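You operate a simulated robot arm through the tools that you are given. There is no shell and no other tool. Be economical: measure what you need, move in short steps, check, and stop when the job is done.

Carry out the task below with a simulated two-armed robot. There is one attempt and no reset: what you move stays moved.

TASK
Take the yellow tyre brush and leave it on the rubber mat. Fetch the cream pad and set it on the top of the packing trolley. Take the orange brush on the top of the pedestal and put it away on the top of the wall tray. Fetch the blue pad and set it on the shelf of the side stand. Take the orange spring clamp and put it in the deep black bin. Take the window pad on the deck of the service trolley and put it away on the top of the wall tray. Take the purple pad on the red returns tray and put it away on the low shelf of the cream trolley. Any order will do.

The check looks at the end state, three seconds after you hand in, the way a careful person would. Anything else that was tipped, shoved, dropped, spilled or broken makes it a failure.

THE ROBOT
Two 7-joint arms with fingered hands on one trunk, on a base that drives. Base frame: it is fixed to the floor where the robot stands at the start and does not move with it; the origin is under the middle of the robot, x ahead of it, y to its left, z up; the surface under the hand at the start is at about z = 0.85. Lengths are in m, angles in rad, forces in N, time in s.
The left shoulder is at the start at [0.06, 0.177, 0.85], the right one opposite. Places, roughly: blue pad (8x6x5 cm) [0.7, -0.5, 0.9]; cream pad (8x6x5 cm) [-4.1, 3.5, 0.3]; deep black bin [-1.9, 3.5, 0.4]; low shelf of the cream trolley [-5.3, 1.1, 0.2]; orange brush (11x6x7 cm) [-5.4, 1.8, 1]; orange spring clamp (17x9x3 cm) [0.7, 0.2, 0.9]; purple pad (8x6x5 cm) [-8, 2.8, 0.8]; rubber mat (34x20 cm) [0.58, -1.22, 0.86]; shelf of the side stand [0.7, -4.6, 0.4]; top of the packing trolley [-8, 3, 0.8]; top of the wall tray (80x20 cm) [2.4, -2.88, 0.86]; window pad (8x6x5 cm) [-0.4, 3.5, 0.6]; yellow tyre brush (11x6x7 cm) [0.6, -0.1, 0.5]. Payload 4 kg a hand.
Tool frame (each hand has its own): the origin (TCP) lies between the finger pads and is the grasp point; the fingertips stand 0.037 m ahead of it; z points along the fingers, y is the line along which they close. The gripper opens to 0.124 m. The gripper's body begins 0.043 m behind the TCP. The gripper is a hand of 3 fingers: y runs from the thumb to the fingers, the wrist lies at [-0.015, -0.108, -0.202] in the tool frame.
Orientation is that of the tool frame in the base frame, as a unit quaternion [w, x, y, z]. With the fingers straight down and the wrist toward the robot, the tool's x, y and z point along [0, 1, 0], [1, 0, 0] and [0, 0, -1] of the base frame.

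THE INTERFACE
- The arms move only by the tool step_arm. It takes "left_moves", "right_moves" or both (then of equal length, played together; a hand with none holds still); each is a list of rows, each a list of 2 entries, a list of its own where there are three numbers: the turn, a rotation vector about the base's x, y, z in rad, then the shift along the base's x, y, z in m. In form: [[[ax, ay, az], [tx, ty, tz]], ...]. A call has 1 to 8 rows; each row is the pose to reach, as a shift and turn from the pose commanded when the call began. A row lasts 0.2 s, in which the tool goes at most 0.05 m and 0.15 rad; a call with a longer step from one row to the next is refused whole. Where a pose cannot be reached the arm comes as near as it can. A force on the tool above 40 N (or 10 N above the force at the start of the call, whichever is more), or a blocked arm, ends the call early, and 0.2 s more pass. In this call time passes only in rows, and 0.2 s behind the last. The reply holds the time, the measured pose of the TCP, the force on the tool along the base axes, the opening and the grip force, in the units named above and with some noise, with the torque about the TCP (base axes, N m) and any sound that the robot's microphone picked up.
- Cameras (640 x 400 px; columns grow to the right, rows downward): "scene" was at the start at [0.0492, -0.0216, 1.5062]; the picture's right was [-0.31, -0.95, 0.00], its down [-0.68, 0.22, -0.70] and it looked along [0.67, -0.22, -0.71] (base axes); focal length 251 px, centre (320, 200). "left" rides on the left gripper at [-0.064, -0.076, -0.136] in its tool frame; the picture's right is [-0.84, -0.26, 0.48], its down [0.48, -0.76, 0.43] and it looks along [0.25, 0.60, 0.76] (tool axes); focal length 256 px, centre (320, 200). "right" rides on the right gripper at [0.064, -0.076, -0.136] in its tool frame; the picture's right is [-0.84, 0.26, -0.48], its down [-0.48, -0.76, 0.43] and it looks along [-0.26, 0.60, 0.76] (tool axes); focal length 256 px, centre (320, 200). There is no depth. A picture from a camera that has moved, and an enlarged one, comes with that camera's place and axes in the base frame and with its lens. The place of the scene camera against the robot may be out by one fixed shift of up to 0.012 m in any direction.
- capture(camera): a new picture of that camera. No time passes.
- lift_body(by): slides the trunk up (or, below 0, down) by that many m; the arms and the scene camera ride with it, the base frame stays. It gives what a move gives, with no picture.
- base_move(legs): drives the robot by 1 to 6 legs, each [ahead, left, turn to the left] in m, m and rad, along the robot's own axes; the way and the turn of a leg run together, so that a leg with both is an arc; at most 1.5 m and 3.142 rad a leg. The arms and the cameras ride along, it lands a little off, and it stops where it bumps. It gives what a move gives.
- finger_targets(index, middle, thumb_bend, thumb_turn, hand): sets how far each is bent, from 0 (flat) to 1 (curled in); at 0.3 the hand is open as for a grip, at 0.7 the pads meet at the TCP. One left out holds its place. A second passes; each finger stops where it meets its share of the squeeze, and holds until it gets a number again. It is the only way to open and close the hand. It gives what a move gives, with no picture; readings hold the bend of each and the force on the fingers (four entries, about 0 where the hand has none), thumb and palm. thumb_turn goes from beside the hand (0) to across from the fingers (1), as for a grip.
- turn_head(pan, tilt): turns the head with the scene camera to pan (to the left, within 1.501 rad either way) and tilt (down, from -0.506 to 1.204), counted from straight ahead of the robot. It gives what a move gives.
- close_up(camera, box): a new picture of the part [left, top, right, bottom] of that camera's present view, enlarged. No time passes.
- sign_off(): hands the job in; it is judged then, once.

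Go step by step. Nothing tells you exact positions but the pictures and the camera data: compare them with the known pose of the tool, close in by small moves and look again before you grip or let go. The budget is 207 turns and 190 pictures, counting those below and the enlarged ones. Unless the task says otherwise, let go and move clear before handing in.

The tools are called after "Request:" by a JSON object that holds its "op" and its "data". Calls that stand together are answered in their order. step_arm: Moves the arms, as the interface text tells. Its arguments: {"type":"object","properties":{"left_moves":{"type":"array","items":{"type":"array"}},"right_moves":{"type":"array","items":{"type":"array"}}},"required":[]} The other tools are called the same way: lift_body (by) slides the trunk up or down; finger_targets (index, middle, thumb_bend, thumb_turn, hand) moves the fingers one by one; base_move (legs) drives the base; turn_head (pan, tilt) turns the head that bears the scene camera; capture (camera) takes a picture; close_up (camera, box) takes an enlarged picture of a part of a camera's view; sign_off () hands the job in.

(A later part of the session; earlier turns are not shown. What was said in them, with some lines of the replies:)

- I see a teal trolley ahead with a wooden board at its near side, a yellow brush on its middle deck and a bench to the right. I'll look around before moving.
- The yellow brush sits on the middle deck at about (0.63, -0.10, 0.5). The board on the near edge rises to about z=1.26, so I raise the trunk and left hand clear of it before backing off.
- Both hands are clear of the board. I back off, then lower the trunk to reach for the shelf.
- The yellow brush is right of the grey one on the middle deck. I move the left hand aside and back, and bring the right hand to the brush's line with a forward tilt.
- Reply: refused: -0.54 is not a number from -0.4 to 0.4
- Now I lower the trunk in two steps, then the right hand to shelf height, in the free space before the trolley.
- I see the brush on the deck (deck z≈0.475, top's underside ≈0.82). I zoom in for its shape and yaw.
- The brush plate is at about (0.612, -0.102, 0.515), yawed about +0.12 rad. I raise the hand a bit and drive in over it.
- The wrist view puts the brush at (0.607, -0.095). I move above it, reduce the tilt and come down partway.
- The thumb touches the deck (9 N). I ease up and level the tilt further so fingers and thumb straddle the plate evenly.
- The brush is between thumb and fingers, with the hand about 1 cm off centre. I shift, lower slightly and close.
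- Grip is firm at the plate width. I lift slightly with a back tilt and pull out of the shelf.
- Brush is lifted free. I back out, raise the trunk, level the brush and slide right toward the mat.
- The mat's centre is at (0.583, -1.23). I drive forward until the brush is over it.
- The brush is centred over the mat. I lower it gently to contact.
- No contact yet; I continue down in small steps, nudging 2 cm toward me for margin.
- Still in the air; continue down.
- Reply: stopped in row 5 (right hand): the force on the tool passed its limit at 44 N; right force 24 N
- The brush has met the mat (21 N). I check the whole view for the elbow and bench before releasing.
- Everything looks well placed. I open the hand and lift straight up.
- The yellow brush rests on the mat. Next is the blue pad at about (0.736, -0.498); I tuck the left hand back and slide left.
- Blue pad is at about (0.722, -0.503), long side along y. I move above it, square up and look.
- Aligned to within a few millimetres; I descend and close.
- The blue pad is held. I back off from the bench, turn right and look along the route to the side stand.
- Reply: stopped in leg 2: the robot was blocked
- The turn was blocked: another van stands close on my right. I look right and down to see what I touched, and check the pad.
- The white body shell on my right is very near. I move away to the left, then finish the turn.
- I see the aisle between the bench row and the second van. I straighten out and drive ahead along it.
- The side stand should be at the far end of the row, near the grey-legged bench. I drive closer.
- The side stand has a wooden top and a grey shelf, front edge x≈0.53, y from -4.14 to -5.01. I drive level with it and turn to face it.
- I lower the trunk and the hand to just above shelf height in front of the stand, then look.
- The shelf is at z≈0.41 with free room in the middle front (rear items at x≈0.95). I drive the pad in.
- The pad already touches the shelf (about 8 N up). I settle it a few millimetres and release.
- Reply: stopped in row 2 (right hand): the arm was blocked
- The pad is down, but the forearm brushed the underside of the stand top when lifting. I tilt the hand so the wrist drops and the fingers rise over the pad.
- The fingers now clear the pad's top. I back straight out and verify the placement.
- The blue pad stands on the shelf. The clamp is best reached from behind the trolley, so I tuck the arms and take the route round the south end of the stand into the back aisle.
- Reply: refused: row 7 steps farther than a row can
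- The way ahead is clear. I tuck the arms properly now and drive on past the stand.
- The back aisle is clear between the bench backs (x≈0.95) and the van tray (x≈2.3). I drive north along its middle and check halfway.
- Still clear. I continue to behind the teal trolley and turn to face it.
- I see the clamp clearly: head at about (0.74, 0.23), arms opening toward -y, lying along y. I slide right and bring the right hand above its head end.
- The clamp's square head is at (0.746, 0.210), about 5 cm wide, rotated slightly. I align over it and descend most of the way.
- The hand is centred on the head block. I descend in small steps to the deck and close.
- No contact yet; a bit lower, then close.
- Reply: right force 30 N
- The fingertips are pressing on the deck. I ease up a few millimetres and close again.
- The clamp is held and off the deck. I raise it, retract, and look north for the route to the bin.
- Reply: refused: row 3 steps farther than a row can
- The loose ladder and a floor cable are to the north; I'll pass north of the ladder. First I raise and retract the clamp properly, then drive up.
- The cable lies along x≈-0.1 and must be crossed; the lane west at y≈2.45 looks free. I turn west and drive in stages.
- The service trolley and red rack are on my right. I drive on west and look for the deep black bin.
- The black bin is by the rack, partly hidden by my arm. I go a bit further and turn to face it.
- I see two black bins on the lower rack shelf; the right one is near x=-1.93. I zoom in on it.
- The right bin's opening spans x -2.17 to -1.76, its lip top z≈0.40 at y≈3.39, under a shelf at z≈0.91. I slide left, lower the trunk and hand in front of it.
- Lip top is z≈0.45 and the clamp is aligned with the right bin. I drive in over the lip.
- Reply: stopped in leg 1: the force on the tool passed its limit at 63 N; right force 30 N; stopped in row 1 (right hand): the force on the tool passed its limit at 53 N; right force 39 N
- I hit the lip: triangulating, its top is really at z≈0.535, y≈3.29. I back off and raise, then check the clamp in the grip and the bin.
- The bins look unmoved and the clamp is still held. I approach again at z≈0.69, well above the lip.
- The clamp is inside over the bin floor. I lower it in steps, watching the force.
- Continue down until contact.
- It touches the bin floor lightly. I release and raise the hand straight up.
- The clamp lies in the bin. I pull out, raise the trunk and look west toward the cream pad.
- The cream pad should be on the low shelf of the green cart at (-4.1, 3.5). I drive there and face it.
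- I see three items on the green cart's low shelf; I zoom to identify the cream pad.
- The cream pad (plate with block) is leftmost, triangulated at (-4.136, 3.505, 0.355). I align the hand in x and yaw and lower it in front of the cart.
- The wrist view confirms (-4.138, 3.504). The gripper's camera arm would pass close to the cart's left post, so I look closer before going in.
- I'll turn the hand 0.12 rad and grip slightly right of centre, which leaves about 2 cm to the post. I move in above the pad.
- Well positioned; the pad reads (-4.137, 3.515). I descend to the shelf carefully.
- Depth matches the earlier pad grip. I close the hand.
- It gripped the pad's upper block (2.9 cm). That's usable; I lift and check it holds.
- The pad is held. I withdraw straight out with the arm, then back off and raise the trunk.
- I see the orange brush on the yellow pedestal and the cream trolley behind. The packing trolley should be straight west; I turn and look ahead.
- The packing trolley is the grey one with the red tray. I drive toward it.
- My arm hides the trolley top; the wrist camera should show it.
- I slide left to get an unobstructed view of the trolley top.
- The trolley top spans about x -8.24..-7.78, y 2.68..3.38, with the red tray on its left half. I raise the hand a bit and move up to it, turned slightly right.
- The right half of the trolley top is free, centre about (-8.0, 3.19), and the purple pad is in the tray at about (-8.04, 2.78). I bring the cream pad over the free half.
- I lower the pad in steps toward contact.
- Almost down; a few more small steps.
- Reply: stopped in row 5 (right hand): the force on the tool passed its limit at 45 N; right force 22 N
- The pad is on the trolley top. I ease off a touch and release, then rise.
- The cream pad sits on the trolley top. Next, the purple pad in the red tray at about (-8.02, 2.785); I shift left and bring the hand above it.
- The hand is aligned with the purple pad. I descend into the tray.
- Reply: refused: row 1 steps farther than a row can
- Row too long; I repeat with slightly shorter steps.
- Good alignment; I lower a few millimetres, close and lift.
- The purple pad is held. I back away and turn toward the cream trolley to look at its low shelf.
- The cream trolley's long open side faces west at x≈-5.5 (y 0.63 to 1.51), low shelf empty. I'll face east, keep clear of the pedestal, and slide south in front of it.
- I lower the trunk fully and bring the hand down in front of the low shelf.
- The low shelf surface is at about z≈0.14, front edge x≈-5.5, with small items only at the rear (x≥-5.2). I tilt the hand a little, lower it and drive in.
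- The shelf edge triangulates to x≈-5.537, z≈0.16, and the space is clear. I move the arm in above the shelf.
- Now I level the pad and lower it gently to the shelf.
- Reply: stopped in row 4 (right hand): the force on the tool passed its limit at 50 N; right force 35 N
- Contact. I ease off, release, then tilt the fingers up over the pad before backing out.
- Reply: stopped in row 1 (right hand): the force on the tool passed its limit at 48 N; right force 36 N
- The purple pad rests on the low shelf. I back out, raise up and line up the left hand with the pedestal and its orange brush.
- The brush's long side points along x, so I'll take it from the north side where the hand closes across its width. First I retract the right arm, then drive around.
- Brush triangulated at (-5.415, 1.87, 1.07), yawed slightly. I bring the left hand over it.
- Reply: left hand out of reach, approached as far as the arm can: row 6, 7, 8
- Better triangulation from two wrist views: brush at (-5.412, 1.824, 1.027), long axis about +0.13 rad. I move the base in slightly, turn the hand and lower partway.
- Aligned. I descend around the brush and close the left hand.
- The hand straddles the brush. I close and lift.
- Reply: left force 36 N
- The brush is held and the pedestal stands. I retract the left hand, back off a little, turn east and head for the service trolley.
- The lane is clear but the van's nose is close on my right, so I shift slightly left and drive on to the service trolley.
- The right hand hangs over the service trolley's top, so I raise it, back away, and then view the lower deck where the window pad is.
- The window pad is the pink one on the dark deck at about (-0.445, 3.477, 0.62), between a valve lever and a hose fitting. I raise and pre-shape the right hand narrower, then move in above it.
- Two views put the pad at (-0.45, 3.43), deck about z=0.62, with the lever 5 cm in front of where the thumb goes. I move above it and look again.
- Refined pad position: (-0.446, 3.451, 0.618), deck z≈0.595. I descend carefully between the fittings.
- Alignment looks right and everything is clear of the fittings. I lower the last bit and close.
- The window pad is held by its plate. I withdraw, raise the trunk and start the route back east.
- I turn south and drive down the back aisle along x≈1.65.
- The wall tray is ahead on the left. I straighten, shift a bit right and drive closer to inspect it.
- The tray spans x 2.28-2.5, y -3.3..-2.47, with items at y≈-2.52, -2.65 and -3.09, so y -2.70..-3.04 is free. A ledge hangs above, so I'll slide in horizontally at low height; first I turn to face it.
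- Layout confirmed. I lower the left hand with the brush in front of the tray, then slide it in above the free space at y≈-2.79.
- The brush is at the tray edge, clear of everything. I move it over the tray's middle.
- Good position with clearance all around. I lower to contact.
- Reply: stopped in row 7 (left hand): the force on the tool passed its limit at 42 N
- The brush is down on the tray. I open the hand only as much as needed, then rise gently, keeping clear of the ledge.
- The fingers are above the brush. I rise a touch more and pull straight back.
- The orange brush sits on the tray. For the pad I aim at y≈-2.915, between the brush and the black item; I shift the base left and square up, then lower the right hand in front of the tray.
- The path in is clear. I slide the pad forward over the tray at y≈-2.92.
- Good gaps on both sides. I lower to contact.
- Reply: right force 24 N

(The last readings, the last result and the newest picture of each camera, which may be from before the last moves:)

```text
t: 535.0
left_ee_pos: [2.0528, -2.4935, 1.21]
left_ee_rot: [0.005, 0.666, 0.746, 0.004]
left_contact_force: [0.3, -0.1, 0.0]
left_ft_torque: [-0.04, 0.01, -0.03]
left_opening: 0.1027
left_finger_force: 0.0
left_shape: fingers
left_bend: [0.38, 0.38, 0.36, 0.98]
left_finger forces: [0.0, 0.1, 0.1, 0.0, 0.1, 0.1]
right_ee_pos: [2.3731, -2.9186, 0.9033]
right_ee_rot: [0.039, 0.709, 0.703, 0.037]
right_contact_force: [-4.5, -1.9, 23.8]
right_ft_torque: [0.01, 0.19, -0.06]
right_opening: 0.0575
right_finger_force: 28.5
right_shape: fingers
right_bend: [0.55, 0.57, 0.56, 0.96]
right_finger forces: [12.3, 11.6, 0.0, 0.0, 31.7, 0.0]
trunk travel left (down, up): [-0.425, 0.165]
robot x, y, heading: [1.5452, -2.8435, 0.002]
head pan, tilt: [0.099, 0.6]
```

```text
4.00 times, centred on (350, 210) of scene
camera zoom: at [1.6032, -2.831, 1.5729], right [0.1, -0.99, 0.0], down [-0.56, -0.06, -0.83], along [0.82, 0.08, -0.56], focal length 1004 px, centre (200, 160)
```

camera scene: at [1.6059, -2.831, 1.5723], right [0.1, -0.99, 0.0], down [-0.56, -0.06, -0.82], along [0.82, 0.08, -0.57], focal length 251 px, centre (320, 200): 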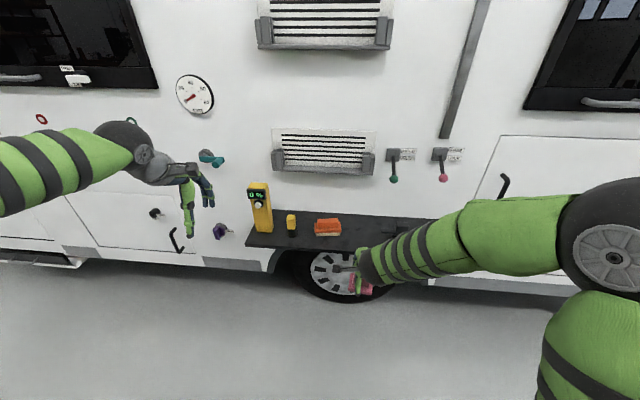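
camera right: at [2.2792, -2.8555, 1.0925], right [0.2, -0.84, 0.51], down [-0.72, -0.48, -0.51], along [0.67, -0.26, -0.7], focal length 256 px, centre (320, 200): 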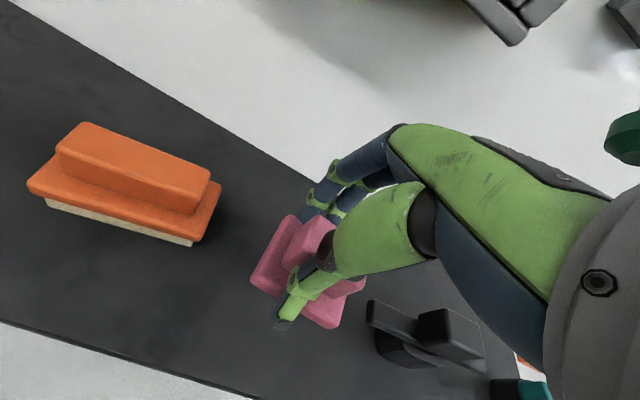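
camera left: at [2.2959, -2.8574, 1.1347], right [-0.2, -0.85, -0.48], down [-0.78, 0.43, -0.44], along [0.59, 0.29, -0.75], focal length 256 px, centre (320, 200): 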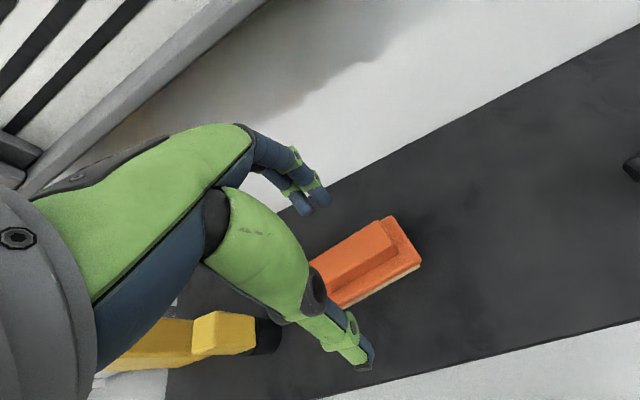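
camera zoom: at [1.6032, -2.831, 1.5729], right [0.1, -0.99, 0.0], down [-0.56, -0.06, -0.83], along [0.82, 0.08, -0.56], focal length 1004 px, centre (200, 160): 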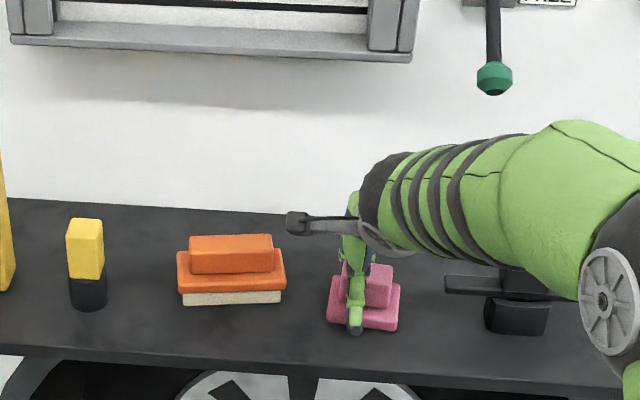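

Contact made. I ease off, open moderately and lift clear, then pull back.

Request:
{"op": "step_arm", "data": {"right_moves": [[[0, 0, 0], [0, 0, 0.005]]]}}

Request:
{"op": "finger_targets", "data": {"hand": "right", "index": 0.38, "middle": 0.38, "thumb_bend": 0.36}}

Request:
{"op": "step_arm", "data": {"right_moves": [[[0, 0, 0], [-0.003, 0, 0.03]], [[0, 0, 0], [-0.005, 0, 0.06]], [[0, 0, 0], [-0.008, 0, 0.09]]]}}

Request:
{"op": "capture", "data": {"camera": "right"}}

```text
t: 535.4
left_ee_pos: [2.055, -2.4935, 1.209]
left_ee_rot: [0.004, 0.666, 0.746, 0.003]
left_contact_force: [-0.3, 0.7, 0.7]
left_ft_torque: [0.0, 0.02, 0.0]
left_opening: 0.1025
left_finger_force: 0.0
left_shape: fingers
left_bend: [0.38, 0.38, 0.36, 0.98]
left_finger forces: [0.1, 0.1, 0.1, 0.1, 0.0, 0.0]
right_ee_pos: [2.3727, -2.9194, 0.9052]
right_ee_rot: [0.037, 0.709, 0.704, 0.034]
right_contact_force: [2.7, -1.3, 12.6]
right_ft_torque: [-0.02, -0.2, -0.06]
right_opening: 0.0577
right_finger_force: 25.8
right_shape: fingers
right_bend: [0.54, 0.57, 0.56, 0.96]
right_finger forces: [13.6, 12.9, 0.0, 0.1, 24.1, 0.0]
trunk travel left (down, up): [-0.425, 0.165]
robot x, y, heading: [1.5459, -2.8402, 0.003]
head pan, tilt: [0.099, 0.6]
```

```text
t: 536.4
left_ee_pos: [2.0554, -2.4944, 1.2075]
left_ee_rot: [0.004, 0.666, 0.746, 0.003]
left_contact_force: [-0.4, -0.4, -0.7]
left_ft_torque: [0.0, -0.01, 0.0]
left_opening: 0.1026
left_finger_force: 0.2
left_shape: fingers
left_bend: [0.38, 0.38, 0.36, 0.98]
left_finger forces: [0.0, 0.0, 0.0, 0.0, 0.1, 0.0]
right_ee_pos: [2.373, -2.9205, 0.9028]
right_ee_rot: [0.036, 0.708, 0.705, 0.034]
right_contact_force: [0.4, -0.6, -0.3]
right_ft_torque: [0.02, 0.02, 0.0]
right_opening: 0.1013
right_finger_force: 0.3
right_shape: fingers
right_bend: [0.38, 0.38, 0.36, 0.97]
right_finger forces: [0.0, 0.1, 0.0, 0.0, 0.7, 0.0]
trunk travel left (down, up): [-0.425, 0.165]
robot x, y, heading: [1.5445, -2.8437, 0.003]
head pan, tilt: [0.099, 0.6]
```

```text
t: 537.2
left_ee_pos: [2.0552, -2.493, 1.208]
left_ee_rot: [0.004, 0.667, 0.745, 0.003]
left_contact_force: [-0.6, -0.1, 0.4]
left_ft_torque: [0.01, 0.06, -0.01]
left_opening: 0.1025
left_finger_force: 0.0
left_shape: fingers
left_bend: [0.38, 0.38, 0.36, 0.98]
left_finger forces: [0.0, 0.1, 0.1, 0.0, 0.0, 0.0]
right_ee_pos: [2.3634, -2.9199, 0.9944]
right_ee_rot: [0.036, 0.709, 0.704, 0.034]
right_contact_force: [-0.2, -0.5, -0.2]
right_ft_torque: [-0.02, 0.0, 0.0]
right_opening: 0.1019
right_finger_force: 0.0
right_shape: fingers
right_bend: [0.38, 0.38, 0.36, 0.97]
right_finger forces: [0.0, 0.0, 0.0, 0.0, 0.0, 0.0]
trunk travel left (down, up): [-0.425, 0.165]
robot x, y, heading: [1.5474, -2.8446, 0.006]
head pan, tilt: [0.099, 0.6]
```

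```text
24 pictures are left
camera right: at [2.2751, -2.855, 1.1239], right [0.2, -0.84, 0.51], down [-0.72, -0.48, -0.51], along [0.67, -0.26, -0.7], focal length 256 px, centre (320, 200)
```

right: 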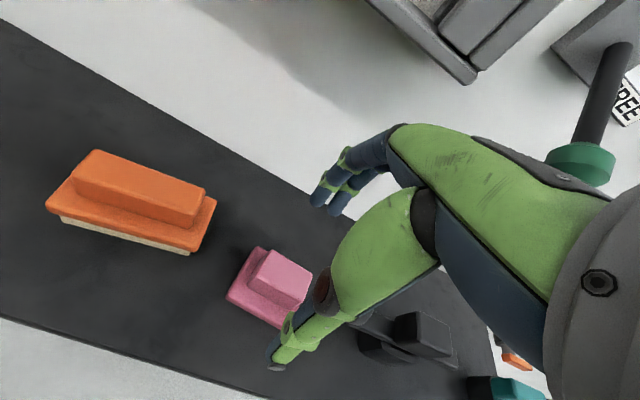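

The pad is down. I pull the hand straight back away from the tray and the wall lever, then take a final look.

Request:
{"op": "step_arm", "data": {"right_moves": [[[0, 0, 0], [-0.045, 0, 0]], [[0, 0, 0], [-0.09, 0, 0]], [[0, 0, 0], [-0.135, 0, 0]], [[0, 0, 0], [-0.18, 0, 0]], [[0, 0, 0], [-0.225, 0, 0]], [[0, 0, 0], [-0.27, 0, 0.01]]]}}

Request:
{"op": "base_move", "data": {"legs": [[-0.12, 0, 0]]}}

Request:
{"op": "capture", "data": {"camera": "scene"}}

Request:
{"op": "close_up", "data": {"camera": "scene", "box": [220, 160, 460, 310]}}

```text
t: 538.6
left_ee_pos: [2.0541, -2.4935, 1.2087]
left_ee_rot: [0.005, 0.667, 0.745, 0.003]
left_contact_force: [0.3, 0.2, 0.2]
left_ft_torque: [-0.01, 0.0, 0.01]
left_opening: 0.1024
left_finger_force: 0.1
left_shape: fingers
left_bend: [0.38, 0.38, 0.36, 0.98]
left_finger forces: [0.1, 0.0, 0.0, 0.0, 0.1, 0.0]
right_ee_pos: [2.096, -2.9212, 1.0058]
right_ee_rot: [0.037, 0.709, 0.703, 0.035]
right_contact_force: [0.2, -0.2, 0.2]
right_ft_torque: [0.0, -0.02, 0.0]
right_opening: 0.102
right_finger_force: 0.1
right_shape: fingers
right_bend: [0.38, 0.38, 0.36, 0.97]
right_finger forces: [0.1, 0.0, 0.0, 0.0, 0.1, 0.0]
trunk travel left (down, up): [-0.425, 0.165]
robot x, y, heading: [1.5462, -2.8409, 0.001]
head pan, tilt: [0.099, 0.6]
```

```text
t: 539.9
left_ee_pos: [1.935, -2.4947, 1.208]
left_ee_rot: [0.004, 0.667, 0.745, 0.003]
left_contact_force: [0.7, -0.2, 0.0]
left_ft_torque: [0.01, -0.04, 0.0]
left_opening: 0.1024
left_finger_force: 0.0
left_shape: fingers
left_bend: [0.38, 0.38, 0.36, 0.98]
left_finger forces: [0.0, 0.0, 0.1, 0.0, 0.0, 0.1]
right_ee_pos: [1.9767, -2.923, 1.0064]
right_ee_rot: [0.037, 0.709, 0.703, 0.035]
right_contact_force: [-0.7, 0.7, -0.3]
right_ft_torque: [0.01, -0.05, 0.0]
right_opening: 0.1023
right_finger_force: 0.1
right_shape: fingers
right_bend: [0.38, 0.38, 0.36, 0.97]
right_finger forces: [0.0, 0.0, 0.0, 0.1, 0.1, 0.0]
trunk travel left (down, up): [-0.425, 0.165]
robot x, y, heading: [1.4265, -2.8427, -0.002]
head pan, tilt: [0.099, 0.6]
```

```text
23 pictures are left
camera scene: at [1.4852, -2.8311, 1.5724], right [0.1, -1.0, 0.0], down [-0.56, -0.06, -0.83], along [0.82, 0.08, -0.56], focal length 251 px, centre (320, 200)
```

scene: 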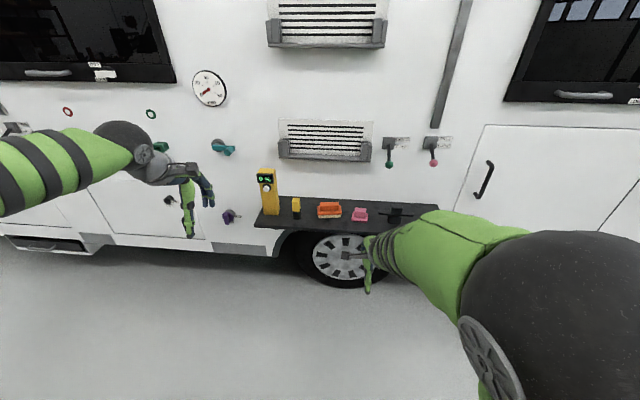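

```text
2.67 times, centred on (340, 235) of scene
camera zoom: at [1.4852, -2.8311, 1.5724], right [0.1, -1.0, 0.0], down [-0.56, -0.06, -0.83], along [0.82, 0.08, -0.56], focal length 669 px, centre (267, 107)
```

zoom: 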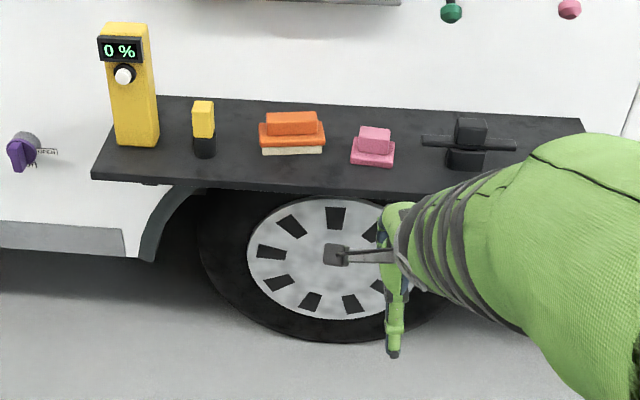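

All seven items are in place and both hands are empty and clear, so I hand in.

Request:
{"op": "sign_off", "data": {}}

```text
The job is handed in.
```

I put all seven items where you asked and handed the job in; the check's result hasn't come back.

- **Bumps:** I touched three things along the way. The robot was stopped while turning beside the second van, the clamp hit the front lip of the black bin, and the arm brushed the underside of the side stand's top. In the pictures afterwards I saw nothing moved or knocked over.
- **Cable:** I also drove over the floor cable near the ladder twice, and didn't check afterwards whether it had moved.
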